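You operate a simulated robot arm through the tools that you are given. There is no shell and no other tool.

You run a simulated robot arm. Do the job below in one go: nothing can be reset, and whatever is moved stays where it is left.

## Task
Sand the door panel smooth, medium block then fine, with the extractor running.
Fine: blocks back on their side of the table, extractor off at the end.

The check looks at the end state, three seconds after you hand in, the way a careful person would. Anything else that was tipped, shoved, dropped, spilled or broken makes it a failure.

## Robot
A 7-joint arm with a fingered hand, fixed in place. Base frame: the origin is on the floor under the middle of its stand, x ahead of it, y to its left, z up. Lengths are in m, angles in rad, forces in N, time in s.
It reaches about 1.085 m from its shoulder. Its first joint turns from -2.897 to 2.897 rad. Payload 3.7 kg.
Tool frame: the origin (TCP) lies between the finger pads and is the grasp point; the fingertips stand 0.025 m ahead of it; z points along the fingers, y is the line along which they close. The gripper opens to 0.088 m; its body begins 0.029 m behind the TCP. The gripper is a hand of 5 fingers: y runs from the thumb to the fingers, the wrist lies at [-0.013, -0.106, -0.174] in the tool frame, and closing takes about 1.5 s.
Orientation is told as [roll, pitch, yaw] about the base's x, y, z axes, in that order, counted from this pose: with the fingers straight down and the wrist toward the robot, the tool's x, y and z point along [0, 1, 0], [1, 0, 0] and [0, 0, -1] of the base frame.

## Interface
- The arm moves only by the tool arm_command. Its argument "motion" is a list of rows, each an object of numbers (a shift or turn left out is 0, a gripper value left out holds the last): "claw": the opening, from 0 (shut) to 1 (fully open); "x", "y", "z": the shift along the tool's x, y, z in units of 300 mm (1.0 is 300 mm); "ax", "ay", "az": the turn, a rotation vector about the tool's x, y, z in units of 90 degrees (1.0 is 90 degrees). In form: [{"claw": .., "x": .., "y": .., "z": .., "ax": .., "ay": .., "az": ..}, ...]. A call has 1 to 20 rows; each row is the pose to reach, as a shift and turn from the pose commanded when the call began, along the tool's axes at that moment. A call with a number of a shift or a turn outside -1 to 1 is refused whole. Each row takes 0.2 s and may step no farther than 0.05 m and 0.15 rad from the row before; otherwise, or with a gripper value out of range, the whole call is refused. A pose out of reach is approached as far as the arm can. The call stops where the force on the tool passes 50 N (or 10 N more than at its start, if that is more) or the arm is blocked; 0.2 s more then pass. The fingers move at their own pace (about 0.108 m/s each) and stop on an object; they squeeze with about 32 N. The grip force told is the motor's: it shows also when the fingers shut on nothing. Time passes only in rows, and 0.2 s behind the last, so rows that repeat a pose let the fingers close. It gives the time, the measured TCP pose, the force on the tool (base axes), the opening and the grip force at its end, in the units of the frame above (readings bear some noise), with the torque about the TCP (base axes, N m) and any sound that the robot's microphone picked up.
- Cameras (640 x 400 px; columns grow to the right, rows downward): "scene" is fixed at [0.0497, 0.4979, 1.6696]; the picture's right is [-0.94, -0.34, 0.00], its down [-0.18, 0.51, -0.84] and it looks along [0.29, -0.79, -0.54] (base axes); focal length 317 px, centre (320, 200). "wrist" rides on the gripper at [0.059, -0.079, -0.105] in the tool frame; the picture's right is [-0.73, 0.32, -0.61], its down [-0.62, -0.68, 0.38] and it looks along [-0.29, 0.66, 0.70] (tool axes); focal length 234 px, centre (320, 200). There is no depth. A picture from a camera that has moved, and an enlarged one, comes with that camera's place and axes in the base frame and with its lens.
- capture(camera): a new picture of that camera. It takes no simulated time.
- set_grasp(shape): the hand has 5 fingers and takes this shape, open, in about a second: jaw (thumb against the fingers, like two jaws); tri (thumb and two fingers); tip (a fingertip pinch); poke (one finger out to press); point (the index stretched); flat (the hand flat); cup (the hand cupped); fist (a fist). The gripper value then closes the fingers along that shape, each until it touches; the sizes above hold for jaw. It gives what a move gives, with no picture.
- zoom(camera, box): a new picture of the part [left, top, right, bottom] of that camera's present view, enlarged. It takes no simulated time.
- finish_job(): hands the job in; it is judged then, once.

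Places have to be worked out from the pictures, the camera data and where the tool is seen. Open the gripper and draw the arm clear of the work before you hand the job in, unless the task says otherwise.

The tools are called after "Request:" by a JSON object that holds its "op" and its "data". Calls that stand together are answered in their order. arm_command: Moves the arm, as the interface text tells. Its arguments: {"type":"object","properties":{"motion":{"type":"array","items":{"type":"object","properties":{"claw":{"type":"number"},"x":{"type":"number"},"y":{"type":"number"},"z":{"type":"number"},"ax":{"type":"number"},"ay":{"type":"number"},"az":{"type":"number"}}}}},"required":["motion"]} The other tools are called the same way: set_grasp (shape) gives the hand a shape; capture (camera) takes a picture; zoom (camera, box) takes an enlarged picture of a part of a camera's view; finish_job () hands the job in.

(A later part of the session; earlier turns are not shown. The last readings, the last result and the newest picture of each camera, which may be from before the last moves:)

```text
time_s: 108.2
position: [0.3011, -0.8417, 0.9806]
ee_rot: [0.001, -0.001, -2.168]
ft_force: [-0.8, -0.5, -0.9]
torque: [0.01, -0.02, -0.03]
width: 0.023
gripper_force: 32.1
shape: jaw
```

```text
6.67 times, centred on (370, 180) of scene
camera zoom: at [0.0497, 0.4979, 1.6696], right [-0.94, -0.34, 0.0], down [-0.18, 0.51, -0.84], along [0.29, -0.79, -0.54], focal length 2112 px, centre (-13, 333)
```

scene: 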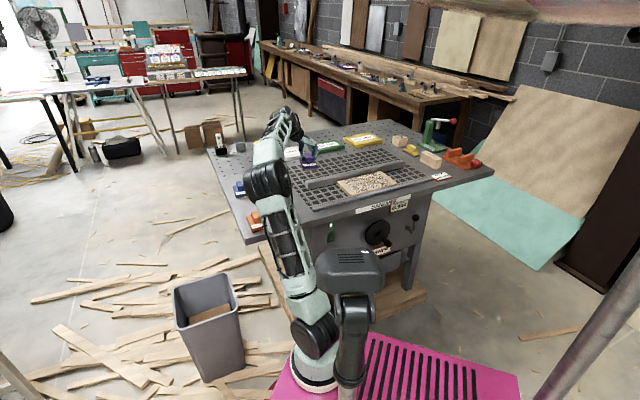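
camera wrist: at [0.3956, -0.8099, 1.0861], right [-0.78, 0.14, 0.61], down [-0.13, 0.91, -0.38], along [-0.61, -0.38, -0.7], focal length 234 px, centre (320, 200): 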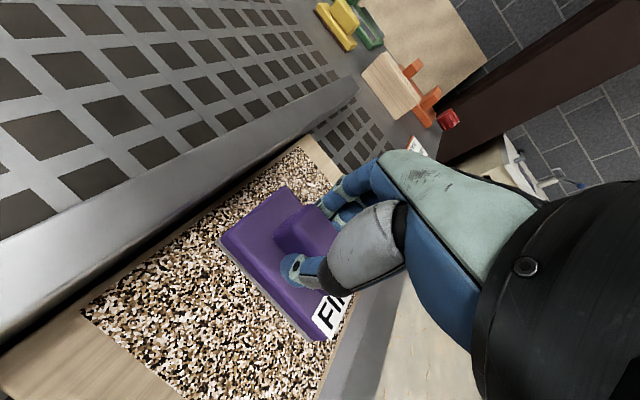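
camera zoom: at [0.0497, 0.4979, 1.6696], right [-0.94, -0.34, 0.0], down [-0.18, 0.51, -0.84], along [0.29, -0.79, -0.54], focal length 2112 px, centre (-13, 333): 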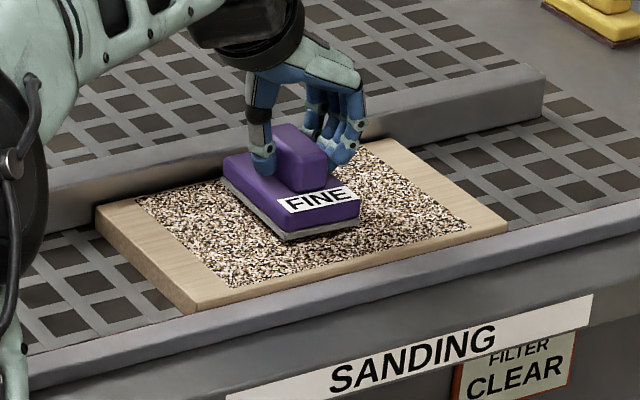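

The block hovers about 1 cm over the panel, well aligned. I lower it in small steps until contact.

Request:
{"op": "arm_command", "data": {"motion": [{"claw": 0, "z": 0.01}, {"z": 0.02}, {"z": 0.027}, {"z": 0.033}, {"z": 0.033}]}}

Request:
{"op": "arm_command", "data": {"motion": [{"claw": 0, "z": 0.004}, {"z": 0.008}, {"z": 0.008}]}}

```text
time_s: 109.4
position: [0.3019, -0.8406, 0.9715]
ee_rot: [0.0, -0.001, -2.168]
ft_force: [-0.1, -0.4, 5.9]
torque: [0.0, 0.07, -0.03]
width: 0.0226
gripper_force: 31.6
shape: jaw
```

```text
time_s: 110.2
position: [0.3016, -0.8406, 0.9702]
ee_rot: [0.002, -0.002, -2.167]
ft_force: [1.2, -3.1, 21.6]
torque: [-0.06, 0.05, 0.08]
width: 0.0235
gripper_force: 32.1
shape: jaw
```

Contact with about 21 N. I begin sanding with the fine block: middle lane right, left, then the front lane.

Request:
{"op": "arm_command", "data": {"motion": [{"claw": 0, "x": -0.0187, "y": 0.0982}, {"x": -0.0374, "y": 0.1965}, {"x": -0.0543, "y": 0.2849}, {"x": -0.0374, "y": 0.1965}, {"x": -0.0206, "y": 0.1081}, {"x": -0.0031, "y": 0.0164}, {"x": 0.0137, "y": -0.072}, {"x": 0.0312, "y": -0.1637}, {"x": 0.048, "y": -0.2521}, {"x": -0.047, "y": -0.2702}, {"x": -0.0638, "y": -0.1818}, {"x": -0.0813, "y": -0.0901}, {"x": -0.0981, "y": -0.0017}, {"x": -0.1156, "y": 0.09}, {"x": -0.1324, "y": 0.1784}, {"x": -0.1493, "y": 0.2668}]}}

Request:
{"op": "capture", "data": {"camera": "wrist"}}

Request:
{"op": "zoom", "data": {"camera": "scene", "box": [330, 150, 410, 210]}}

```text
time_s: 113.6
position: [0.2192, -0.8812, 0.9692]
ee_rot: [-0.001, 0.0, -2.168]
ft_force: [1.5, 2.9, 9.1]
torque: [-0.05, -0.01, -0.03]
width: 0.0244
gripper_force: 31.6
shape: jaw
```

```text
taken
camera wrist: at [0.3124, -0.8503, 1.0745], right [-0.78, 0.14, 0.61], down [-0.13, 0.91, -0.38], along [-0.61, -0.38, -0.7], focal length 234 px, centre (320, 200)
```

wrist: 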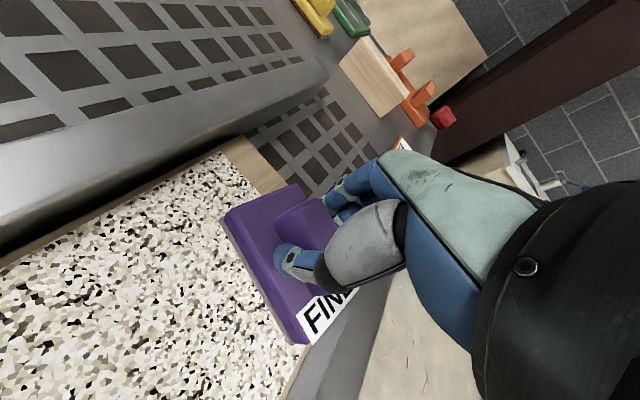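

```text
6.67 times, centred on (370, 180) of scene
camera zoom: at [0.0497, 0.4979, 1.6696], right [-0.94, -0.34, 0.0], down [-0.18, 0.51, -0.84], along [0.29, -0.79, -0.54], focal length 2112 px, centre (-13, 333)
```

zoom: 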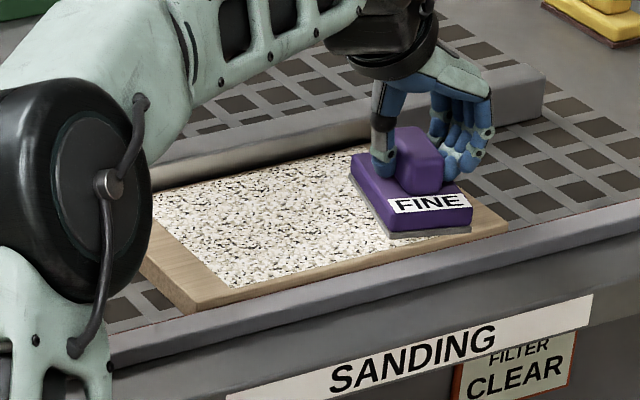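

Very clear effect: the fine block turns the surface cream and smooth with only a few dark specks left. The block has again turned ~14° in the grip, so I lift slightly, square it, and set it down again.

Request:
{"op": "arm_command", "data": {"motion": [{"claw": 0, "z": -0.012}, {"z": -0.022}, {"z": -0.022, "az": -0.055}, {"z": -0.022, "az": -0.11}, {"z": -0.022, "az": -0.16}, {"z": -0.01, "az": -0.16}, {"z": 0.0, "az": -0.16}, {"z": 0.003, "az": -0.16}, {"z": 0.003, "az": -0.16}]}}

Request:
{"op": "zoom", "data": {"camera": "scene", "box": [340, 165, 400, 205]}}

```text
time_s: 115.6
position: [0.2199, -0.8826, 0.9689]
ee_rot: [0.003, -0.003, -1.916]
ft_force: [2.2, -0.6, 16.4]
torque: [-0.15, 0.01, 0.0]
width: 0.024
gripper_force: 32.0
shape: jaw
```

```text
10.00 times, centred on (370, 185) of scene
camera zoom: at [0.0497, 0.4979, 1.6696], right [-0.94, -0.34, 0.0], down [-0.18, 0.51, -0.84], along [0.29, -0.79, -0.54], focal length 3168 px, centre (-180, 350)
```

zoom: 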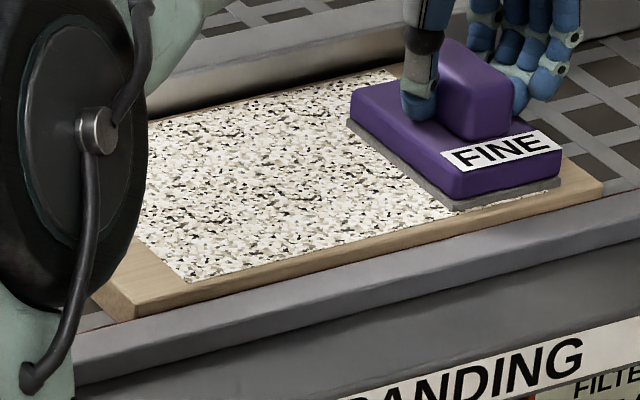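

Squared and pressing 16 N. I zigzag with the fine block over front, middle and back lanes.

Request:
{"op": "arm_command", "data": {"motion": [{"claw": 0, "x": 0.0398, "y": -0.0844}, {"x": 0.0795, "y": -0.1689}, {"x": 0.1193, "y": -0.2533}, {"x": 0.1591, "y": -0.3378}, {"x": 0.1988, "y": -0.4222}, {"x": 0.2372, "y": -0.5036}, {"x": 0.3096, "y": -0.4695}, {"x": 0.2712, "y": -0.3881}, {"x": 0.2315, "y": -0.3037}, {"x": 0.1917, "y": -0.2192}, {"x": 0.1519, "y": -0.1348}, {"x": 0.1122, "y": -0.0503}, {"x": 0.0724, "y": 0.0341}, {"x": 0.1387, "y": 0.0653}, {"x": 0.1785, "y": -0.0191}, {"x": 0.2182, "y": -0.1036}, {"x": 0.258, "y": -0.188}, {"x": 0.2978, "y": -0.2725}, {"x": 0.3375, "y": -0.3569}, {"x": 0.3759, "y": -0.4383}]}}

Request:
{"op": "capture", "data": {"camera": "wrist"}}

Request:
{"op": "zoom", "data": {"camera": "scene", "box": [340, 165, 400, 205]}}

```text
time_s: 119.8
position: [0.3701, -0.7957, 0.9684]
ee_rot: [0.002, -0.002, -1.917]
ft_force: [-5.6, -6.2, 27.8]
torque: [-0.55, 0.17, -0.07]
width: 0.0251
gripper_force: 32.1
shape: jaw
```

```text
taken
camera wrist: at [0.453, -0.7416, 1.0728], right [-0.79, -0.06, 0.61], down [-0.36, 0.85, -0.39], along [-0.5, -0.52, -0.69], focal length 234 px, centre (320, 200)
```

wrist: 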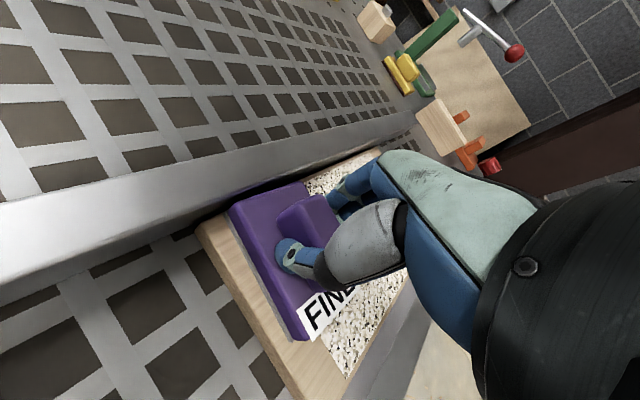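

```text
10.00 times, centred on (370, 185) of scene
camera zoom: at [0.0497, 0.4979, 1.6696], right [-0.94, -0.34, 0.0], down [-0.18, 0.51, -0.84], along [0.29, -0.79, -0.54], focal length 3168 px, centre (-180, 350)
```

zoom: 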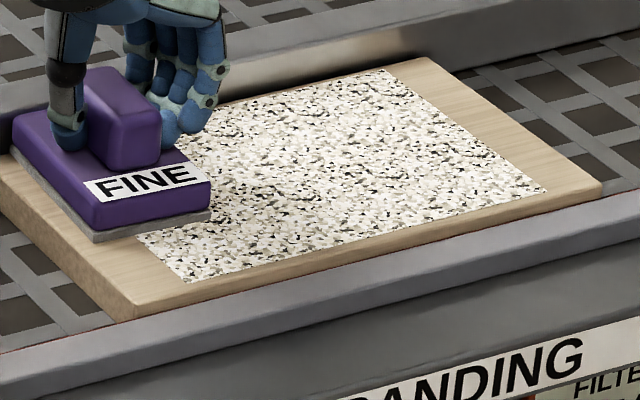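

The surface keeps getting smoother, with few specks left. I run the zigzag back the other way with the same pressure.

Request:
{"op": "arm_command", "data": {"motion": [{"claw": 0, "x": -0.0398, "y": 0.0844}, {"x": -0.0795, "y": 0.1689}, {"x": -0.1193, "y": 0.2533}, {"x": -0.1591, "y": 0.3378}, {"x": -0.1988, "y": 0.4222}, {"x": -0.2372, "y": 0.5036}, {"x": -0.3035, "y": 0.4724}, {"x": -0.2651, "y": 0.391}, {"x": -0.2254, "y": 0.3066}, {"x": -0.1856, "y": 0.2221}, {"x": -0.1458, "y": 0.1377}, {"x": -0.1061, "y": 0.0532}, {"x": -0.0663, "y": -0.0312}, {"x": -0.1387, "y": -0.0653}, {"x": -0.1785, "y": 0.0191}, {"x": -0.2182, "y": 0.1036}, {"x": -0.258, "y": 0.188}, {"x": -0.2978, "y": 0.2725}, {"x": -0.3375, "y": 0.3569}, {"x": -0.3759, "y": 0.4383}]}}

Request:
{"op": "capture", "data": {"camera": "wrist"}}

Request:
{"op": "zoom", "data": {"camera": "scene", "box": [340, 165, 400, 205]}}

```text
time_s: 124.0
position: [0.221, -0.8818, 0.9674]
ee_rot: [0.0, -0.001, -1.917]
ft_force: [3.9, 5.2, 16.5]
torque: [-0.08, -0.1, 0.07]
width: 0.024
gripper_force: 32.2
shape: jaw
```

```text
taken
camera wrist: at [0.304, -0.8279, 1.0725], right [-0.79, -0.06, 0.61], down [-0.36, 0.85, -0.38], along [-0.49, -0.52, -0.7], focal length 234 px, centre (320, 200)
```

wrist: 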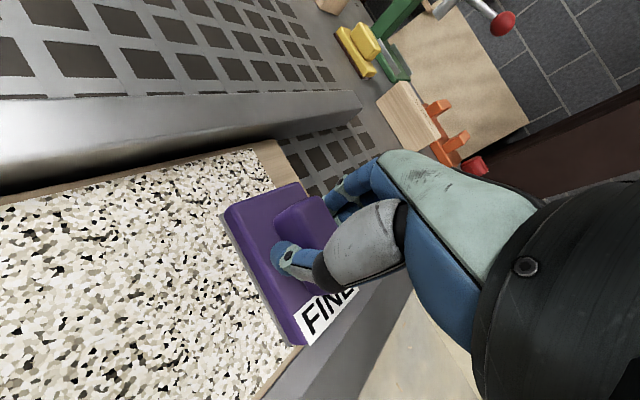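

```text
10.00 times, centred on (370, 185) of scene
camera zoom: at [0.0497, 0.4979, 1.6696], right [-0.94, -0.34, 0.0], down [-0.18, 0.51, -0.84], along [0.29, -0.79, -0.54], focal length 3168 px, centre (-180, 350)
```

zoom: 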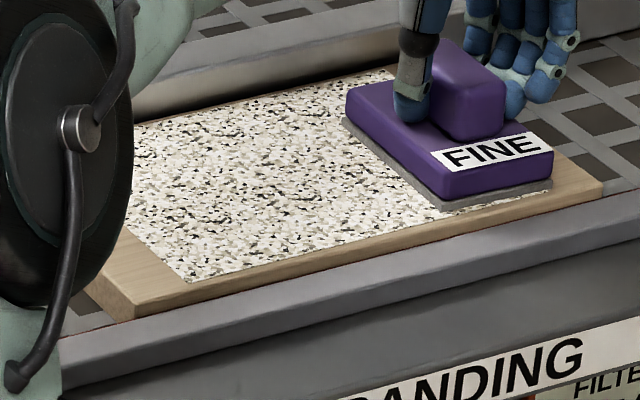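

I take a deep zoom to see whether more passes still change anything.

Request:
{"op": "zoom", "data": {"camera": "scene", "box": [350, 172, 380, 192]}}

Request:
{"op": "zoom", "data": {"camera": "wrist", "box": [40, 150, 280, 350]}}

```text
16.00 times, centred on (365, 182) of scene
camera zoom: at [0.0497, 0.4979, 1.6696], right [-0.94, -0.34, 0.0], down [-0.18, 0.51, -0.84], along [0.29, -0.79, -0.54], focal length 5069 px, centre (-400, 488)
```

zoom: 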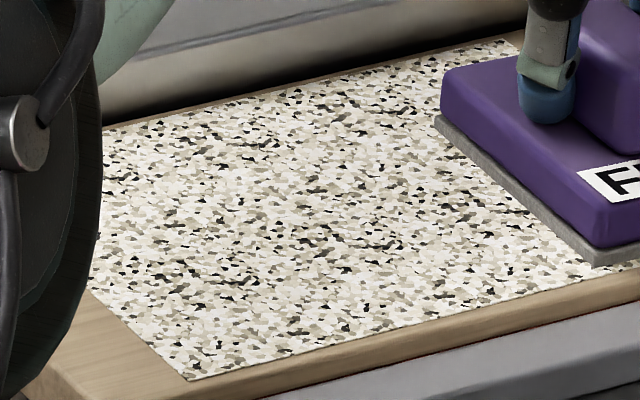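

```text
2.00 times, centred on (160, 250) of wrist
camera zoom: at [0.304, -0.8279, 1.0725], right [-0.79, -0.06, 0.61], down [-0.36, 0.85, -0.38], along [-0.49, -0.52, -0.7], focal length 468 px, centre (640, 100)
```

zoom: 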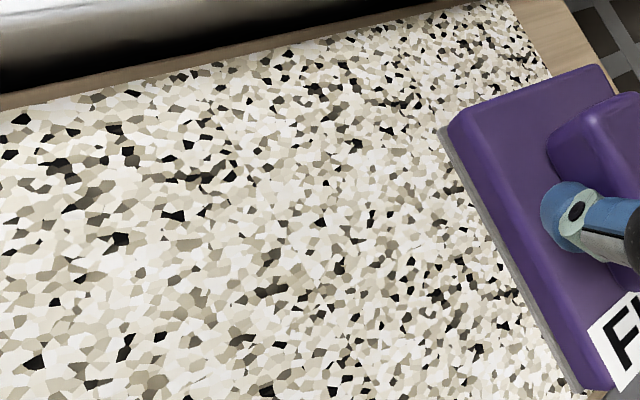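

Some spots still show more dark specks than others, mainly at the right end. I repeat the full zigzag out and back with slightly more pressure.

Request:
{"op": "arm_command", "data": {"motion": [{"claw": 0, "x": 0.0398, "y": -0.0844, "z": 0.001}, {"x": 0.0795, "y": -0.1689, "z": 0.001}, {"x": 0.1193, "y": -0.2533, "z": 0.001}, {"x": 0.1591, "y": -0.3378, "z": 0.001}, {"x": 0.1988, "y": -0.4222, "z": 0.001}, {"x": 0.2372, "y": -0.5036, "z": 0.001}, {"x": 0.3096, "y": -0.4695, "z": 0.001}, {"x": 0.2712, "y": -0.3881, "z": 0.001}, {"x": 0.2315, "y": -0.3037, "z": 0.001}, {"x": 0.1917, "y": -0.2192, "z": 0.001}, {"x": 0.1519, "y": -0.1348, "z": 0.001}, {"x": 0.1122, "y": -0.0503, "z": 0.001}, {"x": 0.0724, "y": 0.0341, "z": 0.001}, {"x": 0.1387, "y": 0.0653, "z": 0.001}, {"x": 0.1785, "y": -0.0191, "z": 0.001}, {"x": 0.2182, "y": -0.1036, "z": 0.001}, {"x": 0.258, "y": -0.188, "z": 0.001}, {"x": 0.2978, "y": -0.2725, "z": 0.001}, {"x": 0.3375, "y": -0.3569, "z": 0.001}, {"x": 0.3759, "y": -0.4383, "z": 0.001}]}}

Request:
{"op": "arm_command", "data": {"motion": [{"claw": 0, "x": -0.0398, "y": 0.0844}, {"x": -0.0795, "y": 0.1689}, {"x": -0.1193, "y": 0.2533}, {"x": -0.1591, "y": 0.3378}, {"x": -0.1988, "y": 0.4222}, {"x": -0.2372, "y": 0.5036}, {"x": -0.3035, "y": 0.4724}, {"x": -0.2651, "y": 0.391}, {"x": -0.2254, "y": 0.3066}, {"x": -0.1856, "y": 0.2221}, {"x": -0.1458, "y": 0.1377}, {"x": -0.1061, "y": 0.0532}, {"x": -0.0663, "y": -0.0312}, {"x": -0.1387, "y": -0.0653}, {"x": -0.1785, "y": 0.0191}, {"x": -0.2182, "y": 0.1036}, {"x": -0.258, "y": 0.188}, {"x": -0.2978, "y": 0.2725}, {"x": -0.3375, "y": 0.3569}, {"x": -0.3759, "y": 0.4383}]}}

Request:
{"op": "zoom", "data": {"camera": "scene", "box": [350, 172, 380, 192]}}

Request:
{"op": "zoom", "data": {"camera": "wrist", "box": [40, 150, 280, 350]}}

Request:
{"op": "capture", "data": {"camera": "wrist"}}

```text
time_s: 128.2
position: [0.3693, -0.7967, 0.9678]
ee_rot: [0.002, -0.002, -1.914]
ft_force: [-3.2, -6.6, 22.9]
torque: [-0.68, 0.19, -0.06]
width: 0.0238
gripper_force: 31.9
shape: jaw
```

```text
time_s: 132.4
position: [0.2177, -0.8824, 0.9673]
ee_rot: [0.001, 0.001, -1.917]
ft_force: [3.4, 4.5, 12.8]
torque: [-0.17, -0.06, 0.07]
width: 0.0238
gripper_force: 32.0
shape: jaw
```

```text
16.00 times, centred on (365, 182) of scene
camera zoom: at [0.0497, 0.4979, 1.6696], right [-0.94, -0.34, 0.0], down [-0.18, 0.51, -0.84], along [0.29, -0.79, -0.54], focal length 5069 px, centre (-400, 488)
```

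zoom: 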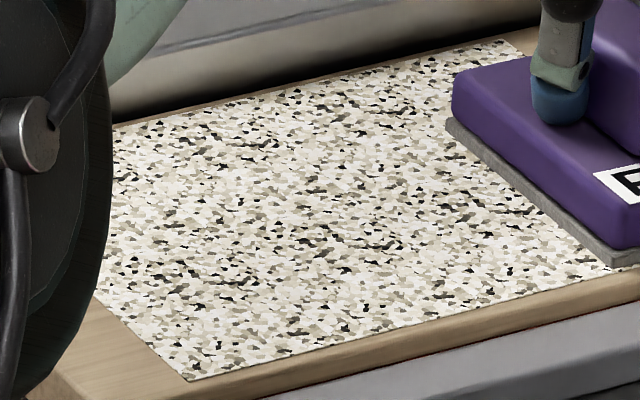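

```text
2.00 times, centred on (160, 250) of wrist
camera zoom: at [0.3001, -0.828, 1.0726], right [-0.79, -0.06, 0.61], down [-0.36, 0.85, -0.38], along [-0.49, -0.52, -0.7], focal length 468 px, centre (640, 100)
```

zoom: 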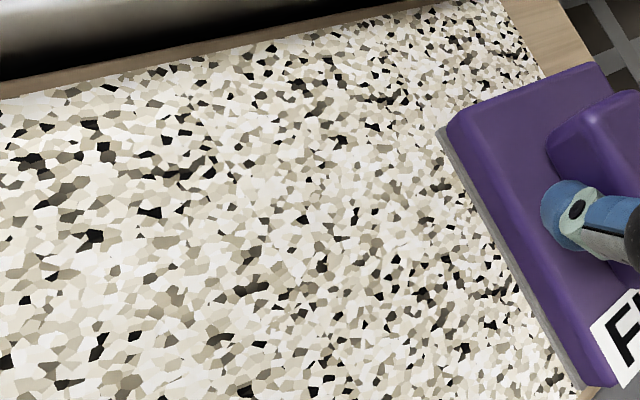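

```text
taken
camera wrist: at [0.3001, -0.828, 1.0726], right [-0.79, -0.06, 0.61], down [-0.36, 0.85, -0.38], along [-0.49, -0.52, -0.7], focal length 234 px, centre (320, 200)
```

wrist: 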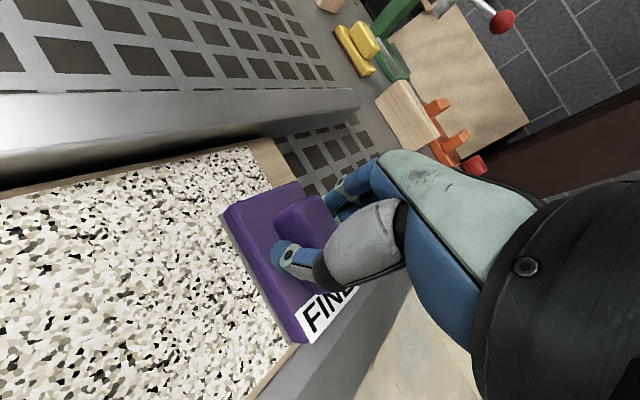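

The grain pattern no longer changes between passes: the fine stage has levelled off at an even cream surface. I make one final perimeter lap with the fine block, going right to the back edge and both ends.

Request:
{"op": "arm_command", "data": {"motion": [{"claw": 0, "x": -0.0085, "y": 0.0181, "z": 0.001}, {"x": 0.0428, "y": 0.0422, "z": 0.001}, {"x": 0.094, "y": 0.0664, "z": 0.001}, {"x": 0.1423, "y": 0.0891, "z": 0.001}, {"x": 0.182, "y": 0.0047, "z": 0.001}, {"x": 0.2218, "y": -0.0798, "z": 0.001}, {"x": 0.2616, "y": -0.1642, "z": 0.001}, {"x": 0.3014, "y": -0.2487, "z": 0.001}, {"x": 0.3411, "y": -0.3331, "z": 0.001}, {"x": 0.378, "y": -0.4115, "z": 0.001}, {"x": 0.3267, "y": -0.4356, "z": 0.001}, {"x": 0.2755, "y": -0.4598, "z": 0.001}, {"x": 0.2212, "y": -0.4853, "z": 0.001}, {"x": 0.1815, "y": -0.4009, "z": 0.001}, {"x": 0.1417, "y": -0.3164, "z": 0.001}, {"x": 0.1019, "y": -0.232, "z": 0.001}, {"x": 0.0622, "y": -0.1476, "z": 0.001}, {"x": 0.0224, "y": -0.0631, "z": 0.001}, {"x": -0.0145, "y": 0.0153, "z": 0.001}]}}

Request:
{"op": "capture", "data": {"camera": "wrist"}}

Request:
{"op": "zoom", "data": {"camera": "scene", "box": [340, 165, 400, 205]}}

```text
time_s: 136.4
position: [0.2118, -0.8856, 0.9678]
ee_rot: [0.0, 0.001, -1.918]
ft_force: [-0.2, 1.7, 4.2]
torque: [-0.12, 0.02, 0.05]
width: 0.0231
gripper_force: 31.9
shape: jaw
```

```text
taken
camera wrist: at [0.2961, -0.8314, 1.073], right [-0.79, -0.06, 0.61], down [-0.36, 0.85, -0.38], along [-0.5, -0.52, -0.7], focal length 234 px, centre (320, 200)
```

wrist: 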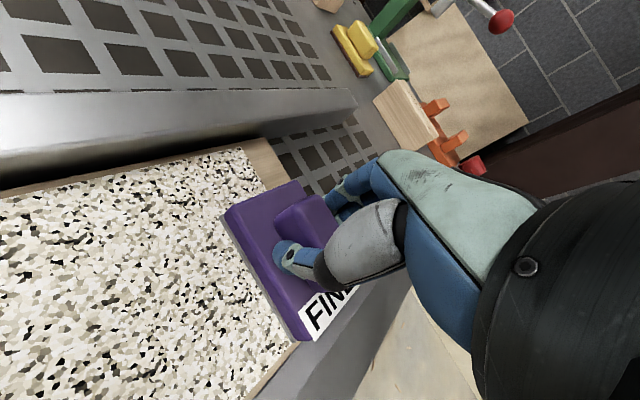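

```text
10.00 times, centred on (370, 185) of scene
camera zoom: at [0.0497, 0.4979, 1.6696], right [-0.94, -0.34, 0.0], down [-0.18, 0.51, -0.84], along [0.29, -0.79, -0.54], focal length 3168 px, centre (-180, 350)
```

zoom: 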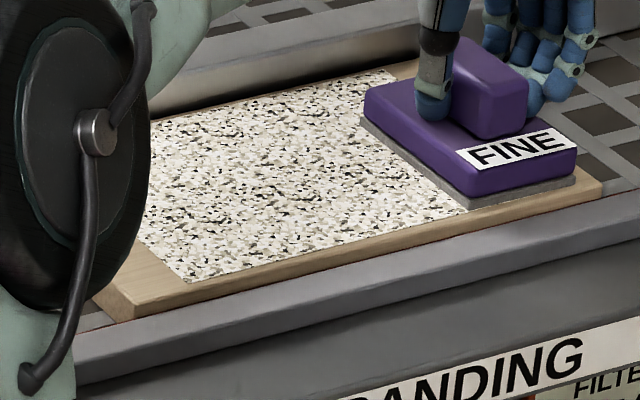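

I lift the fine block off and look at the whole patch unobstructed.

Request:
{"op": "arm_command", "data": {"motion": [{"claw": 0, "z": -0.05}, {"z": -0.15}, {"z": -0.28}, {"z": -0.4}, {"z": -0.44}, {"z": -0.44}]}}

Request:
{"op": "arm_command", "data": {"motion": [{"claw": 0, "x": 0.0959, "y": -0.1046}, {"x": 0.1917, "y": -0.2091}, {"x": 0.2876, "y": -0.3137}, {"x": 0.3835, "y": -0.4183}, {"x": 0.4793, "y": -0.5228}, {"x": 0.5752, "y": -0.6274}, {"x": 0.6711, "y": -0.732}, {"x": 0.7669, "y": -0.8365}, {"x": 0.7669, "y": -0.8365}]}}

Request:
{"op": "zoom", "data": {"camera": "scene", "box": [335, 168, 370, 198]}}

Request:
{"op": "zoom", "data": {"camera": "scene", "box": [362, 168, 400, 198]}}

Request:
{"op": "capture", "data": {"camera": "scene"}}

```text
time_s: 137.8
position: [0.2136, -0.8856, 1.0985]
ee_rot: [0.002, 0.001, -1.918]
ft_force: [0.6, 0.4, -0.1]
torque: [0.01, 0.01, 0.0]
width: 0.023
gripper_force: 31.8
shape: jaw
```

```text
time_s: 139.8
position: [0.5169, -0.7255, 1.0997]
ee_rot: [-0.001, -0.001, -1.916]
ft_force: [0.2, -0.6, -1.4]
torque: [-0.01, 0.02, -0.01]
width: 0.0233
gripper_force: 31.8
shape: jaw
```

```text
13.33 times, centred on (352, 183) of scene
camera zoom: at [0.0497, 0.4979, 1.6696], right [-0.94, -0.34, 0.0], down [-0.18, 0.51, -0.84], along [0.29, -0.79, -0.54], focal length 4224 px, centre (-113, 427)
```

zoom: 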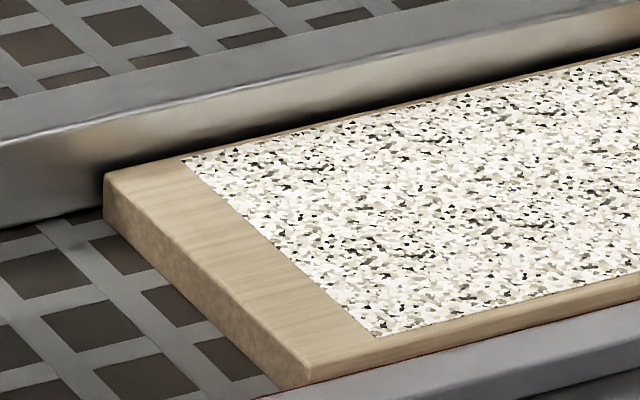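

```text
13.33 times, centred on (381, 183) of scene
camera zoom: at [0.0497, 0.4979, 1.6696], right [-0.94, -0.34, 0.0], down [-0.18, 0.51, -0.84], along [0.29, -0.79, -0.54], focal length 4224 px, centre (-493, 427)
```

zoom: 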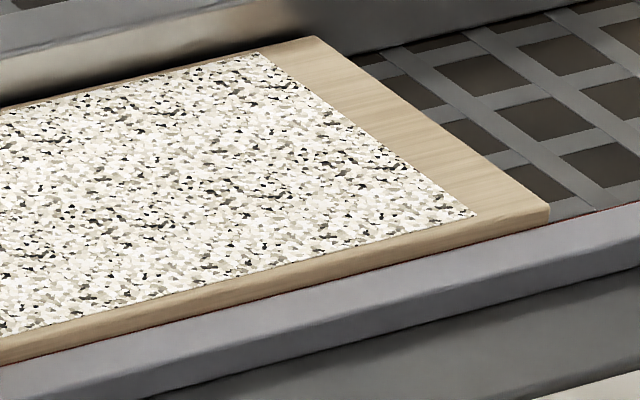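

```text
taken
```

scene: 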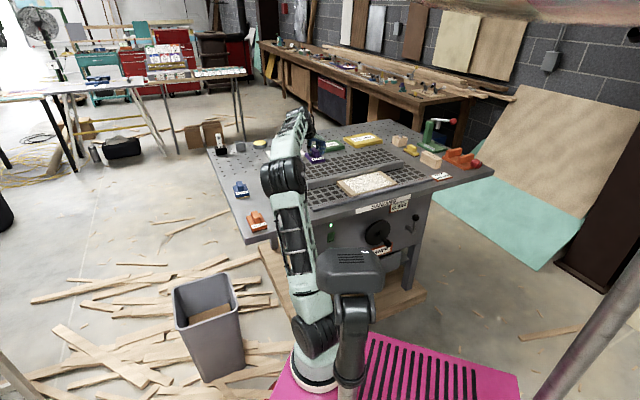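

The whole patch is now evenly smooth and cream from edge to edge, and the panel has not moved. I carry the fine block back above its own place on the left side.

Request:
{"op": "arm_command", "data": {"motion": [{"claw": 0, "x": 0.0568, "y": -0.1206}, {"x": 0.1136, "y": -0.2412}, {"x": 0.1705, "y": -0.3619}, {"x": 0.2273, "y": -0.4825}, {"x": 0.2841, "y": -0.6031}, {"x": 0.2841, "y": -0.6031}]}}

Request:
{"op": "arm_command", "data": {"motion": [{"claw": 0, "x": 0.026, "y": -0.1177}, {"x": 0.0519, "y": -0.2353}, {"x": 0.0779, "y": -0.353}, {"x": 0.1038, "y": -0.4706}, {"x": 0.1038, "y": -0.4706}]}}

Request:
{"op": "capture", "data": {"camera": "wrist"}}

Request:
{"op": "zoom", "data": {"camera": "scene", "box": [205, 145, 305, 245]}}

```text
time_s: 141.2
position: [0.6575, -0.5844, 1.0969]
ee_rot: [-0.002, 0.001, -1.915]
ft_force: [0.6, -0.5, 0.0]
torque: [0.02, -0.01, 0.03]
width: 0.0231
gripper_force: 32.0
shape: jaw
```

```text
time_s: 142.4
position: [0.7357, -0.463, 1.0985]
ee_rot: [0.0, 0.0, -1.915]
ft_force: [0.1, 0.0, -2.4]
torque: [-0.01, 0.0, 0.04]
width: 0.0231
gripper_force: 32.3
shape: jaw
```

```text
taken
camera wrist: at [0.818, -0.4097, 1.2043], right [-0.79, -0.06, 0.61], down [-0.36, 0.85, -0.38], along [-0.5, -0.52, -0.7], focal length 234 px, centre (320, 200)
```

wrist: 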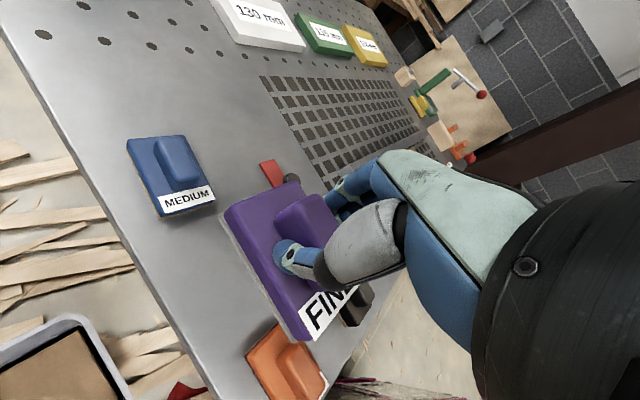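

```text
4.00 times, centred on (255, 195) of scene
camera zoom: at [0.0497, 0.4979, 1.6696], right [-0.94, -0.34, 0.0], down [-0.18, 0.51, -0.84], along [0.29, -0.79, -0.54], focal length 1267 px, centre (580, 220)
```

zoom: 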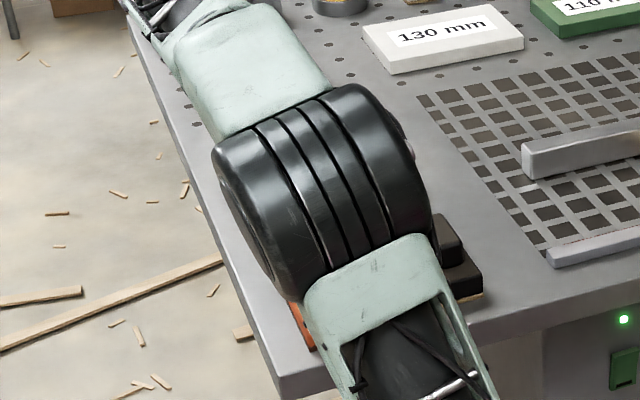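

The block is above its spot between the medium and rough blocks with clear gaps. I lower it to just above the table and then feel for touch-down.

Request:
{"op": "arm_command", "data": {"motion": [{"claw": 0, "z": 0.1}, {"z": 0.2}, {"z": 0.3}, {"z": 0.38}, {"z": 0.43}, {"z": 0.46}, {"z": 0.46}]}}

Request:
{"op": "arm_command", "data": {"motion": [{"claw": 0, "z": 0.008}, {"z": 0.016}, {"z": 0.022}, {"z": 0.028}, {"z": 0.028}]}}

Request:
{"op": "capture", "data": {"camera": "wrist"}}

```text
time_s: 144.0
position: [0.7334, -0.4637, 0.9621]
ee_rot: [0.001, 0.001, -1.918]
ft_force: [0.6, 0.1, -1.0]
torque: [-0.01, 0.0, -0.01]
width: 0.0231
gripper_force: 32.0
shape: jaw
```

```text
time_s: 145.2
position: [0.733, -0.4633, 0.9514]
ee_rot: [0.0, 0.0, -1.918]
ft_force: [0.2, 0.4, -1.2]
torque: [-0.05, -0.01, 0.02]
width: 0.0233
gripper_force: 31.8
shape: jaw
```

```text
taken
camera wrist: at [0.817, -0.4095, 1.0578], right [-0.79, -0.06, 0.61], down [-0.36, 0.85, -0.38], along [-0.5, -0.52, -0.7], focal length 234 px, centre (320, 200)
```

wrist: 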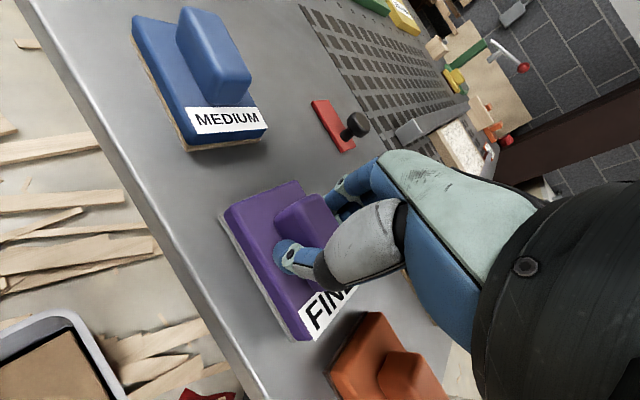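

Nearly down, not touching yet. I lower in 1.5 mm steps.

Request:
{"op": "arm_command", "data": {"motion": [{"claw": 0, "z": 0.005}, {"z": 0.005}]}}

Request:
{"op": "arm_command", "data": {"motion": [{"claw": 0, "z": 0.005}, {"z": 0.005}]}}

```text
time_s: 145.8
position: [0.7338, -0.4633, 0.9512]
ee_rot: [0.0, 0.0, -1.917]
ft_force: [0.0, -0.6, -1.2]
torque: [-0.01, -0.01, 0.0]
width: 0.0232
gripper_force: 31.8
shape: jaw
```

```text
time_s: 146.4
position: [0.7335, -0.4629, 0.9478]
ee_rot: [0.001, 0.001, -1.916]
ft_force: [1.0, 0.1, -2.0]
torque: [0.0, 0.01, 0.0]
width: 0.0233
gripper_force: 31.8
shape: jaw
```

Still in the air at 0.948; I continue downward.

Request:
{"op": "arm_command", "data": {"motion": [{"claw": 0, "z": 0.005}, {"z": 0.005}]}}

Request:
{"op": "arm_command", "data": {"motion": [{"claw": 0, "z": 0.004}, {"z": 0.004}]}}

```text
time_s: 147.0
position: [0.7335, -0.4633, 0.9484]
ee_rot: [0.0, 0.0, -1.915]
ft_force: [0.4, 0.7, 3.7]
torque: [-0.14, 0.0, -0.02]
width: 0.0233
gripper_force: 31.7
shape: jaw
```

```text
time_s: 147.6
position: [0.7331, -0.4627, 0.9478]
ee_rot: [0.002, -0.001, -1.915]
ft_force: [3.6, 0.0, 16.2]
torque: [-0.46, 0.02, 0.07]
width: 0.0236
gripper_force: 31.8
shape: jaw
```

The block stands on the table (16 N). I ease off by a millimetre and open the hand, then rise straight up.

Request:
{"op": "arm_command", "data": {"motion": [{"claw": 0, "z": -0.004}, {"claw": 0.3, "z": -0.004}, {"claw": 0.6, "z": -0.004}, {"claw": 1, "z": -0.004}, {"claw": 1, "z": -0.004}, {"claw": 1, "z": -0.004}, {"claw": 1, "z": -0.004}, {"claw": 1, "z": -0.004}]}}

Request:
{"op": "arm_command", "data": {"motion": [{"claw": 1, "z": -0.08}, {"z": -0.2}, {"z": -0.34}, {"z": -0.48}, {"z": -0.6}, {"z": -0.7}, {"z": -0.7}]}}

Request:
{"op": "capture", "data": {"camera": "wrist"}}

Request:
{"op": "capture", "data": {"camera": "scene"}}

```text
time_s: 149.4
position: [0.7336, -0.4632, 0.9483]
ee_rot: [0.001, 0.001, -1.918]
ft_force: [-0.6, -0.1, 0.1]
torque: [0.01, -0.01, 0.01]
width: 0.0876
gripper_force: 0.1
shape: jaw
```

```text
time_s: 151.0
position: [0.7351, -0.4631, 1.1584]
ee_rot: [0.002, 0.001, -1.914]
ft_force: [-0.8, 0.4, 0.0]
torque: [0.01, -0.03, 0.01]
width: 0.0878
gripper_force: 0.1
shape: jaw
```

```text
taken
camera wrist: at [0.8177, -0.4098, 1.2643], right [-0.79, -0.06, 0.61], down [-0.36, 0.85, -0.38], along [-0.5, -0.52, -0.7], focal length 234 px, centre (320, 200)
```

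wrist: 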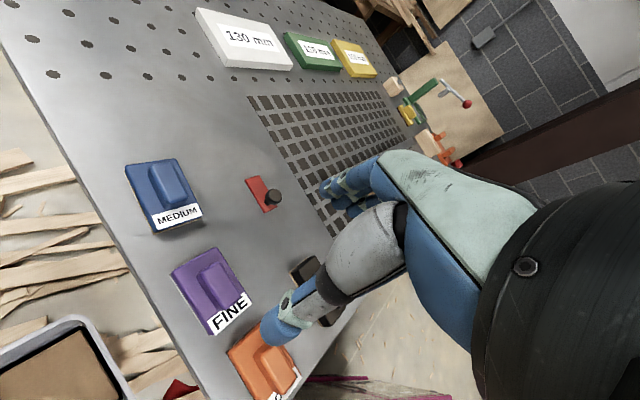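

```text
taken
```

scene: 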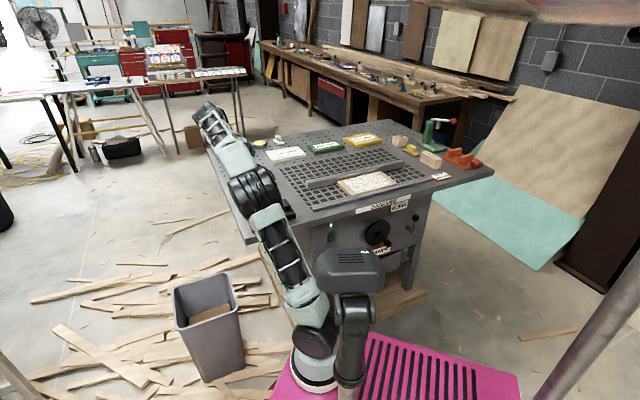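

Both blocks stand upright on the left side, clear of each other. Now I bring the hand back in front of the table, turning it to face the switch, staying high.

Request:
{"op": "arm_command", "data": {"motion": [{"claw": 1, "x": -0.128, "y": 0.045}, {"x": -0.255, "y": 0.09}, {"x": -0.383, "y": 0.135}, {"x": -0.51, "y": 0.179}, {"x": -0.638, "y": 0.224}, {"x": -0.766, "y": 0.269}, {"x": -0.766, "y": 0.269}]}}

Request:
{"op": "arm_command", "data": {"motion": [{"claw": 1, "x": -0.085, "y": 0.03, "az": -0.08}, {"x": -0.17, "y": 0.06, "az": -0.16}, {"x": -0.255, "y": 0.09, "az": -0.24}, {"x": -0.34, "y": 0.12, "az": -0.32}, {"x": -0.426, "y": 0.149, "az": -0.4}, {"x": -0.511, "y": 0.179, "az": -0.48}, {"x": -0.596, "y": 0.209, "az": -0.56}, {"x": -0.681, "y": 0.239, "az": -0.64}, {"x": -0.766, "y": 0.269, "az": -0.719}, {"x": -0.766, "y": 0.269, "az": -0.719}]}}

Request:
{"op": "capture", "data": {"camera": "wrist"}}

Request:
{"op": "capture", "data": {"camera": "scene"}}

```text
time_s: 152.6
position: [0.4901, -0.4623, 1.1571]
ee_rot: [0.0, -0.001, -1.916]
ft_force: [0.7, -0.8, -0.4]
torque: [0.01, 0.0, 0.04]
width: 0.0877
gripper_force: 0.1
shape: jaw
```

```text
time_s: 154.8
position: [0.2478, -0.4587, 1.157]
ee_rot: [-0.003, 0.0, -0.785]
ft_force: [0.2, -0.7, 0.2]
torque: [0.02, 0.01, 0.02]
width: 0.0878
gripper_force: 0.0
shape: jaw
```

```text
taken
camera wrist: at [0.2339, -0.3622, 1.2631], right [-0.29, -0.74, 0.61], down [-0.92, 0.04, -0.38], along [0.26, -0.67, -0.7], focal length 234 px, centre (320, 200)
```

wrist: 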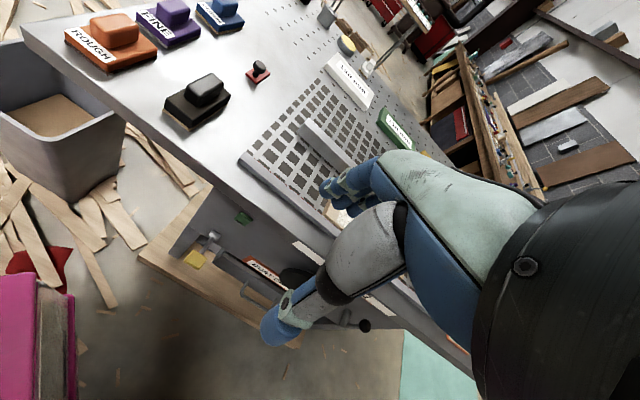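

```text
taken
```

scene: 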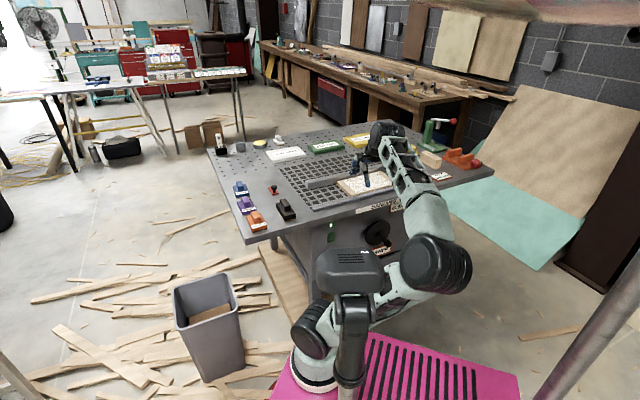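

All blocks stand in order. Before switching off, I take one more look at the panel and the switch.

Request:
{"op": "zoom", "data": {"camera": "scene", "box": [320, 160, 420, 260]}}

Request:
{"op": "zoom", "data": {"camera": "scene", "box": [215, 165, 315, 245]}}

Request:
{"op": "set_grasp", "data": {"shape": "poke"}}

```text
4.00 times, centred on (370, 210) of scene
camera zoom: at [0.0497, 0.4979, 1.6696], right [-0.94, -0.34, 0.0], down [-0.18, 0.51, -0.84], along [0.29, -0.79, -0.54], focal length 1267 px, centre (120, 160)
```

zoom: 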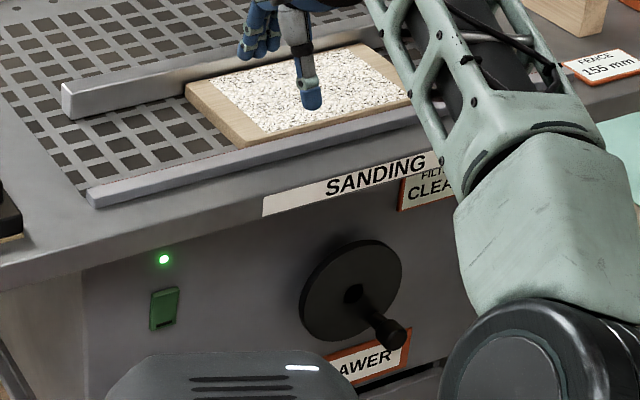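

```text
5.00 times, centred on (265, 205) of scene
camera zoom: at [0.0497, 0.4979, 1.6696], right [-0.94, -0.34, 0.0], down [-0.18, 0.51, -0.84], along [0.29, -0.79, -0.54], focal length 1584 px, centre (595, 175)
```

zoom: 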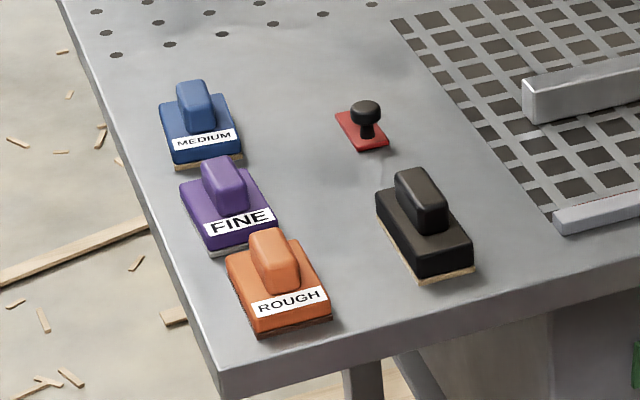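

```text
time_s: 155.7
position: [0.2486, -0.4587, 1.1585]
ee_rot: [-0.001, -0.001, -0.786]
ft_force: [0.4, 0.1, 0.6]
torque: [0.03, 0.04, 0.0]
width: 0.0005
gripper_force: 0.0
shape: poke
```

The lamp is still lit and everything on the table is in order. I lower the poking finger in front of the switch, tilting it forward as before.

Request:
{"op": "arm_command", "data": {"motion": [{"z": 0.1, "ax": -0.043}, {"z": 0.2, "ax": -0.086}, {"z": 0.3, "ax": -0.129}, {"z": 0.4, "ax": -0.172}, {"z": 0.5, "ax": -0.215}, {"z": 0.6, "ax": -0.258}, {"z": 0.695, "ax": -0.3}, {"z": 0.695, "ax": -0.3}]}}

Request:
{"op": "arm_command", "data": {"motion": [{"x": -0.002, "y": -0.005, "z": 0.087, "ax": -0.046}, {"x": -0.004, "y": -0.01, "z": 0.175, "ax": -0.092}, {"x": -0.006, "y": -0.014, "z": 0.262, "ax": -0.138}, {"x": -0.008, "y": -0.019, "z": 0.35, "ax": -0.184}, {"x": -0.009, "y": -0.024, "z": 0.437, "ax": -0.229}, {"x": -0.011, "y": -0.029, "z": 0.524, "ax": -0.275}, {"x": -0.013, "y": -0.033, "z": 0.612, "ax": -0.321}, {"x": -0.015, "y": -0.038, "z": 0.699, "ax": -0.367}, {"x": -0.015, "y": -0.038, "z": 0.699, "ax": -0.367}]}}

Request:
{"op": "capture", "data": {"camera": "wrist"}}

Request:
{"op": "zoom", "data": {"camera": "wrist", "box": [230, 140, 350, 260]}}

Request:
{"op": "zoom", "data": {"camera": "scene", "box": [310, 190, 410, 270]}}

```text
time_s: 157.5
position: [0.2472, -0.4595, 0.9498]
ee_rot: [-0.001, -0.47, -0.787]
ft_force: [0.0, -0.1, 0.2]
torque: [0.0, 0.01, 0.02]
width: 0.0001
gripper_force: 0.1
shape: poke
```

```text
time_s: 159.5
position: [0.3037, -0.5223, 0.7557]
ee_rot: [-0.001, -1.05, -0.786]
ft_force: [-0.5, 0.3, 0.2]
torque: [-0.01, -0.03, 0.01]
width: 0.0
gripper_force: 0.1
shape: poke
out of reach, approached as far as the arm can: row 4, 5, 6, 7
```

```text
taken
camera wrist: at [0.2541, -0.3893, 0.74], right [-0.77, -0.25, 0.58], down [-0.45, -0.44, -0.78], along [0.45, -0.86, 0.22], focal length 234 px, centre (320, 200)
```

wrist: 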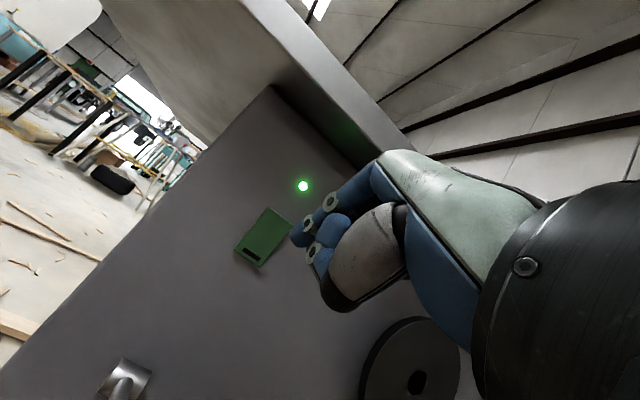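

```text
3.33 times, centred on (290, 200) of wrist
camera zoom: at [0.2541, -0.3893, 0.74], right [-0.77, -0.25, 0.58], down [-0.45, -0.44, -0.78], along [0.45, -0.86, 0.22], focal length 781 px, centre (420, 200)
```

zoom: 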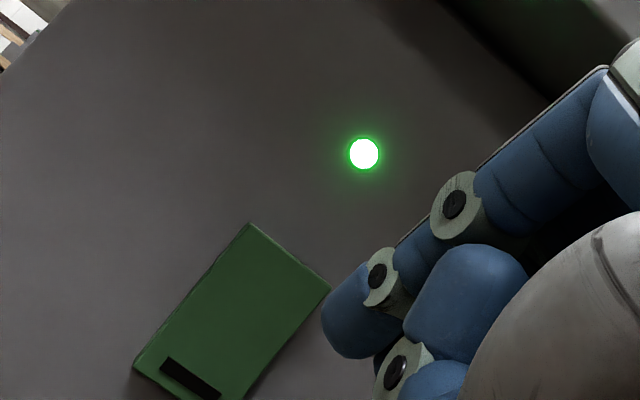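

```text
5.00 times, centred on (360, 230) of scene
camera zoom: at [0.0497, 0.4979, 1.6696], right [-0.94, -0.34, 0.0], down [-0.18, 0.51, -0.84], along [0.29, -0.79, -0.54], focal length 1584 px, centre (120, 50)
```

zoom: 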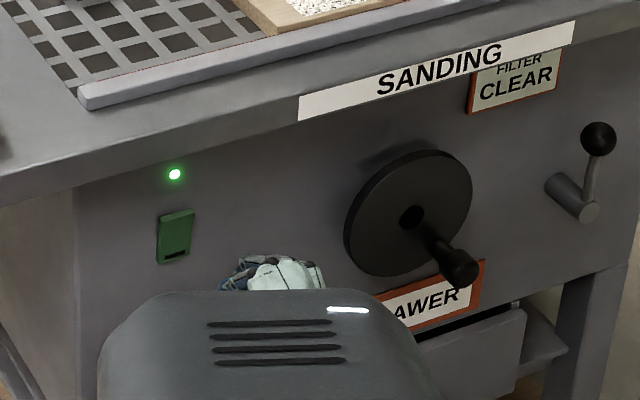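

The finger faces the upper end of the paddle, which now stands out. I advance 6 cm, then check before pressing.

Request:
{"op": "arm_command", "data": {"motion": [{"y": 0.025, "z": 0.0433}, {"y": 0.05, "z": 0.0867}, {"y": 0.075, "z": 0.13}, {"y": 0.1, "z": 0.1733}, {"y": 0.1, "z": 0.1733}]}}

Request:
{"op": "zoom", "data": {"camera": "wrist", "box": [230, 140, 350, 260]}}

Request:
{"op": "zoom", "data": {"camera": "scene", "box": [320, 215, 380, 255]}}

```text
time_s: 160.7
position: [0.3445, -0.564, 0.7574]
ee_rot: [-0.001, -1.047, -0.788]
ft_force: [0.2, -0.7, 0.4]
torque: [0.01, -0.01, 0.03]
width: 0.0002
gripper_force: 0.1
shape: poke
```

```text
3.33 times, centred on (290, 200) of wrist
camera zoom: at [0.2965, -0.4315, 0.741], right [-0.77, -0.25, 0.58], down [-0.45, -0.43, -0.78], along [0.45, -0.86, 0.22], focal length 781 px, centre (420, 200)
```

zoom: 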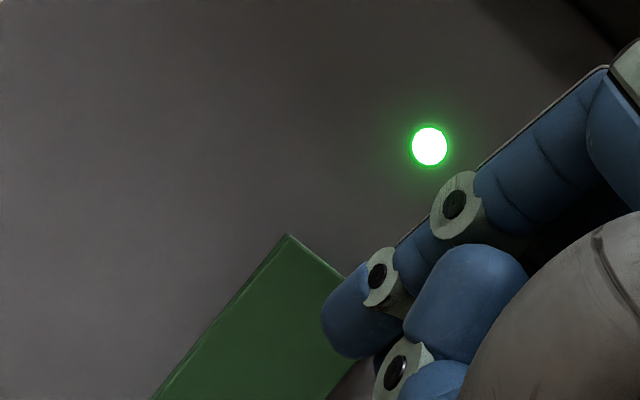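

```text
10.00 times, centred on (350, 235) of scene
camera zoom: at [0.0497, 0.4979, 1.6696], right [-0.94, -0.34, 0.0], down [-0.18, 0.51, -0.84], along [0.29, -0.79, -0.54], focal length 3168 px, centre (20, -150)
```

zoom: 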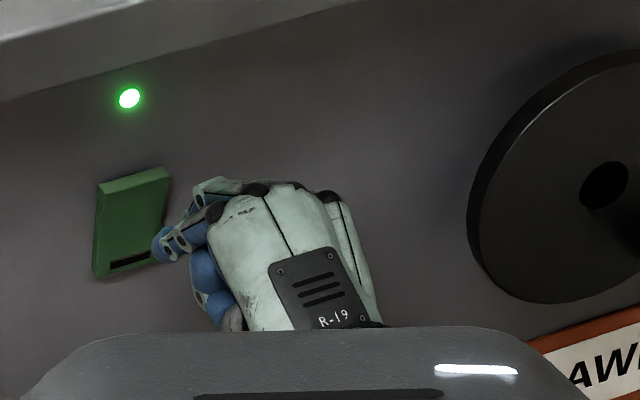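

The fingertip is level with the upper part of the paddle, about 3.5 cm away. I press forward in 5 mm steps, rising a touch, and listen for the click.

Request:
{"op": "arm_command", "data": {"motion": [{"y": 0.0101, "z": 0.0134}, {"y": 0.0203, "z": 0.0268}, {"y": 0.0304, "z": 0.0402}, {"y": 0.0405, "z": 0.0536}, {"y": 0.0506, "z": 0.067}, {"y": 0.0608, "z": 0.0804}]}}

Request:
{"op": "zoom", "data": {"camera": "wrist", "box": [230, 140, 350, 260]}}

Request:
{"op": "zoom", "data": {"camera": "scene", "box": [320, 215, 380, 255]}}

```text
time_s: 162.1
position: [0.3666, -0.5877, 0.7613]
ee_rot: [0.0, -1.048, -0.788]
ft_force: [0.1, -0.3, -0.7]
torque: [0.03, -0.01, -0.03]
width: 0.0
gripper_force: 0.0
shape: poke
```

```text
3.33 times, centred on (290, 200) of wrist
camera zoom: at [0.3178, -0.4533, 0.7452], right [-0.77, -0.25, 0.58], down [-0.45, -0.43, -0.78], along [0.45, -0.86, 0.22], focal length 781 px, centre (420, 200)
```

zoom: 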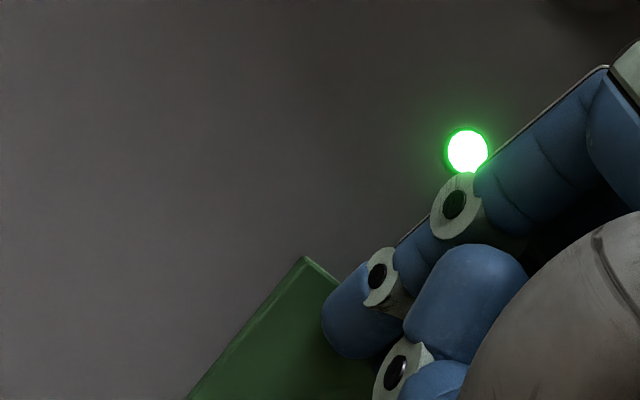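

```text
10.00 times, centred on (350, 235) of scene
camera zoom: at [0.0497, 0.4979, 1.6696], right [-0.94, -0.34, 0.0], down [-0.18, 0.51, -0.84], along [0.29, -0.79, -0.54], focal length 3168 px, centre (20, -150)
```

zoom: 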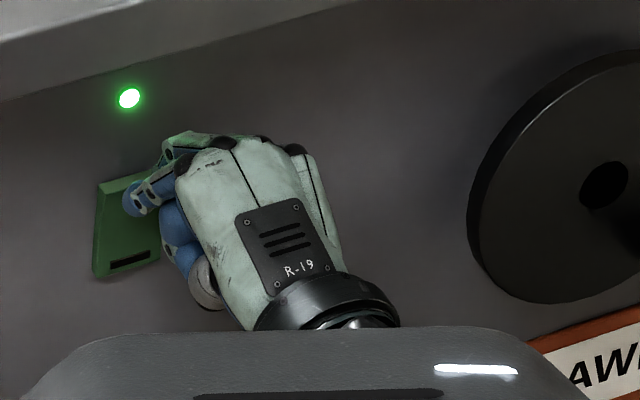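

The tip is right at the upper part of the paddle, no click yet. I push a few mm further.

Request:
{"op": "arm_command", "data": {"motion": [{"y": 0.0083, "z": 0.0144}, {"y": 0.0167, "z": 0.0289}, {"y": 0.0167, "z": 0.0289}]}}

Request:
{"op": "zoom", "data": {"camera": "scene", "box": [320, 215, 380, 255]}}

```text
time_s: 162.9
position: [0.374, -0.5938, 0.7619]
ee_rot: [0.001, -1.048, -0.786]
ft_force: [-26.4, 28.6, 13.5]
torque: [0.18, 0.12, 0.08]
width: 0.0002
gripper_force: 0.1
shape: poke
heard: click
```

```text
10.00 times, centred on (350, 235) of scene
camera zoom: at [0.0497, 0.4979, 1.6696], right [-0.94, -0.34, 0.0], down [-0.18, 0.51, -0.84], along [0.29, -0.79, -0.54], focal length 3168 px, centre (20, -150)
```

zoom: 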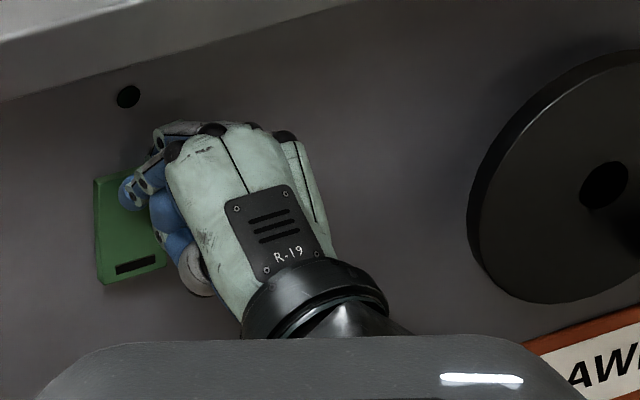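

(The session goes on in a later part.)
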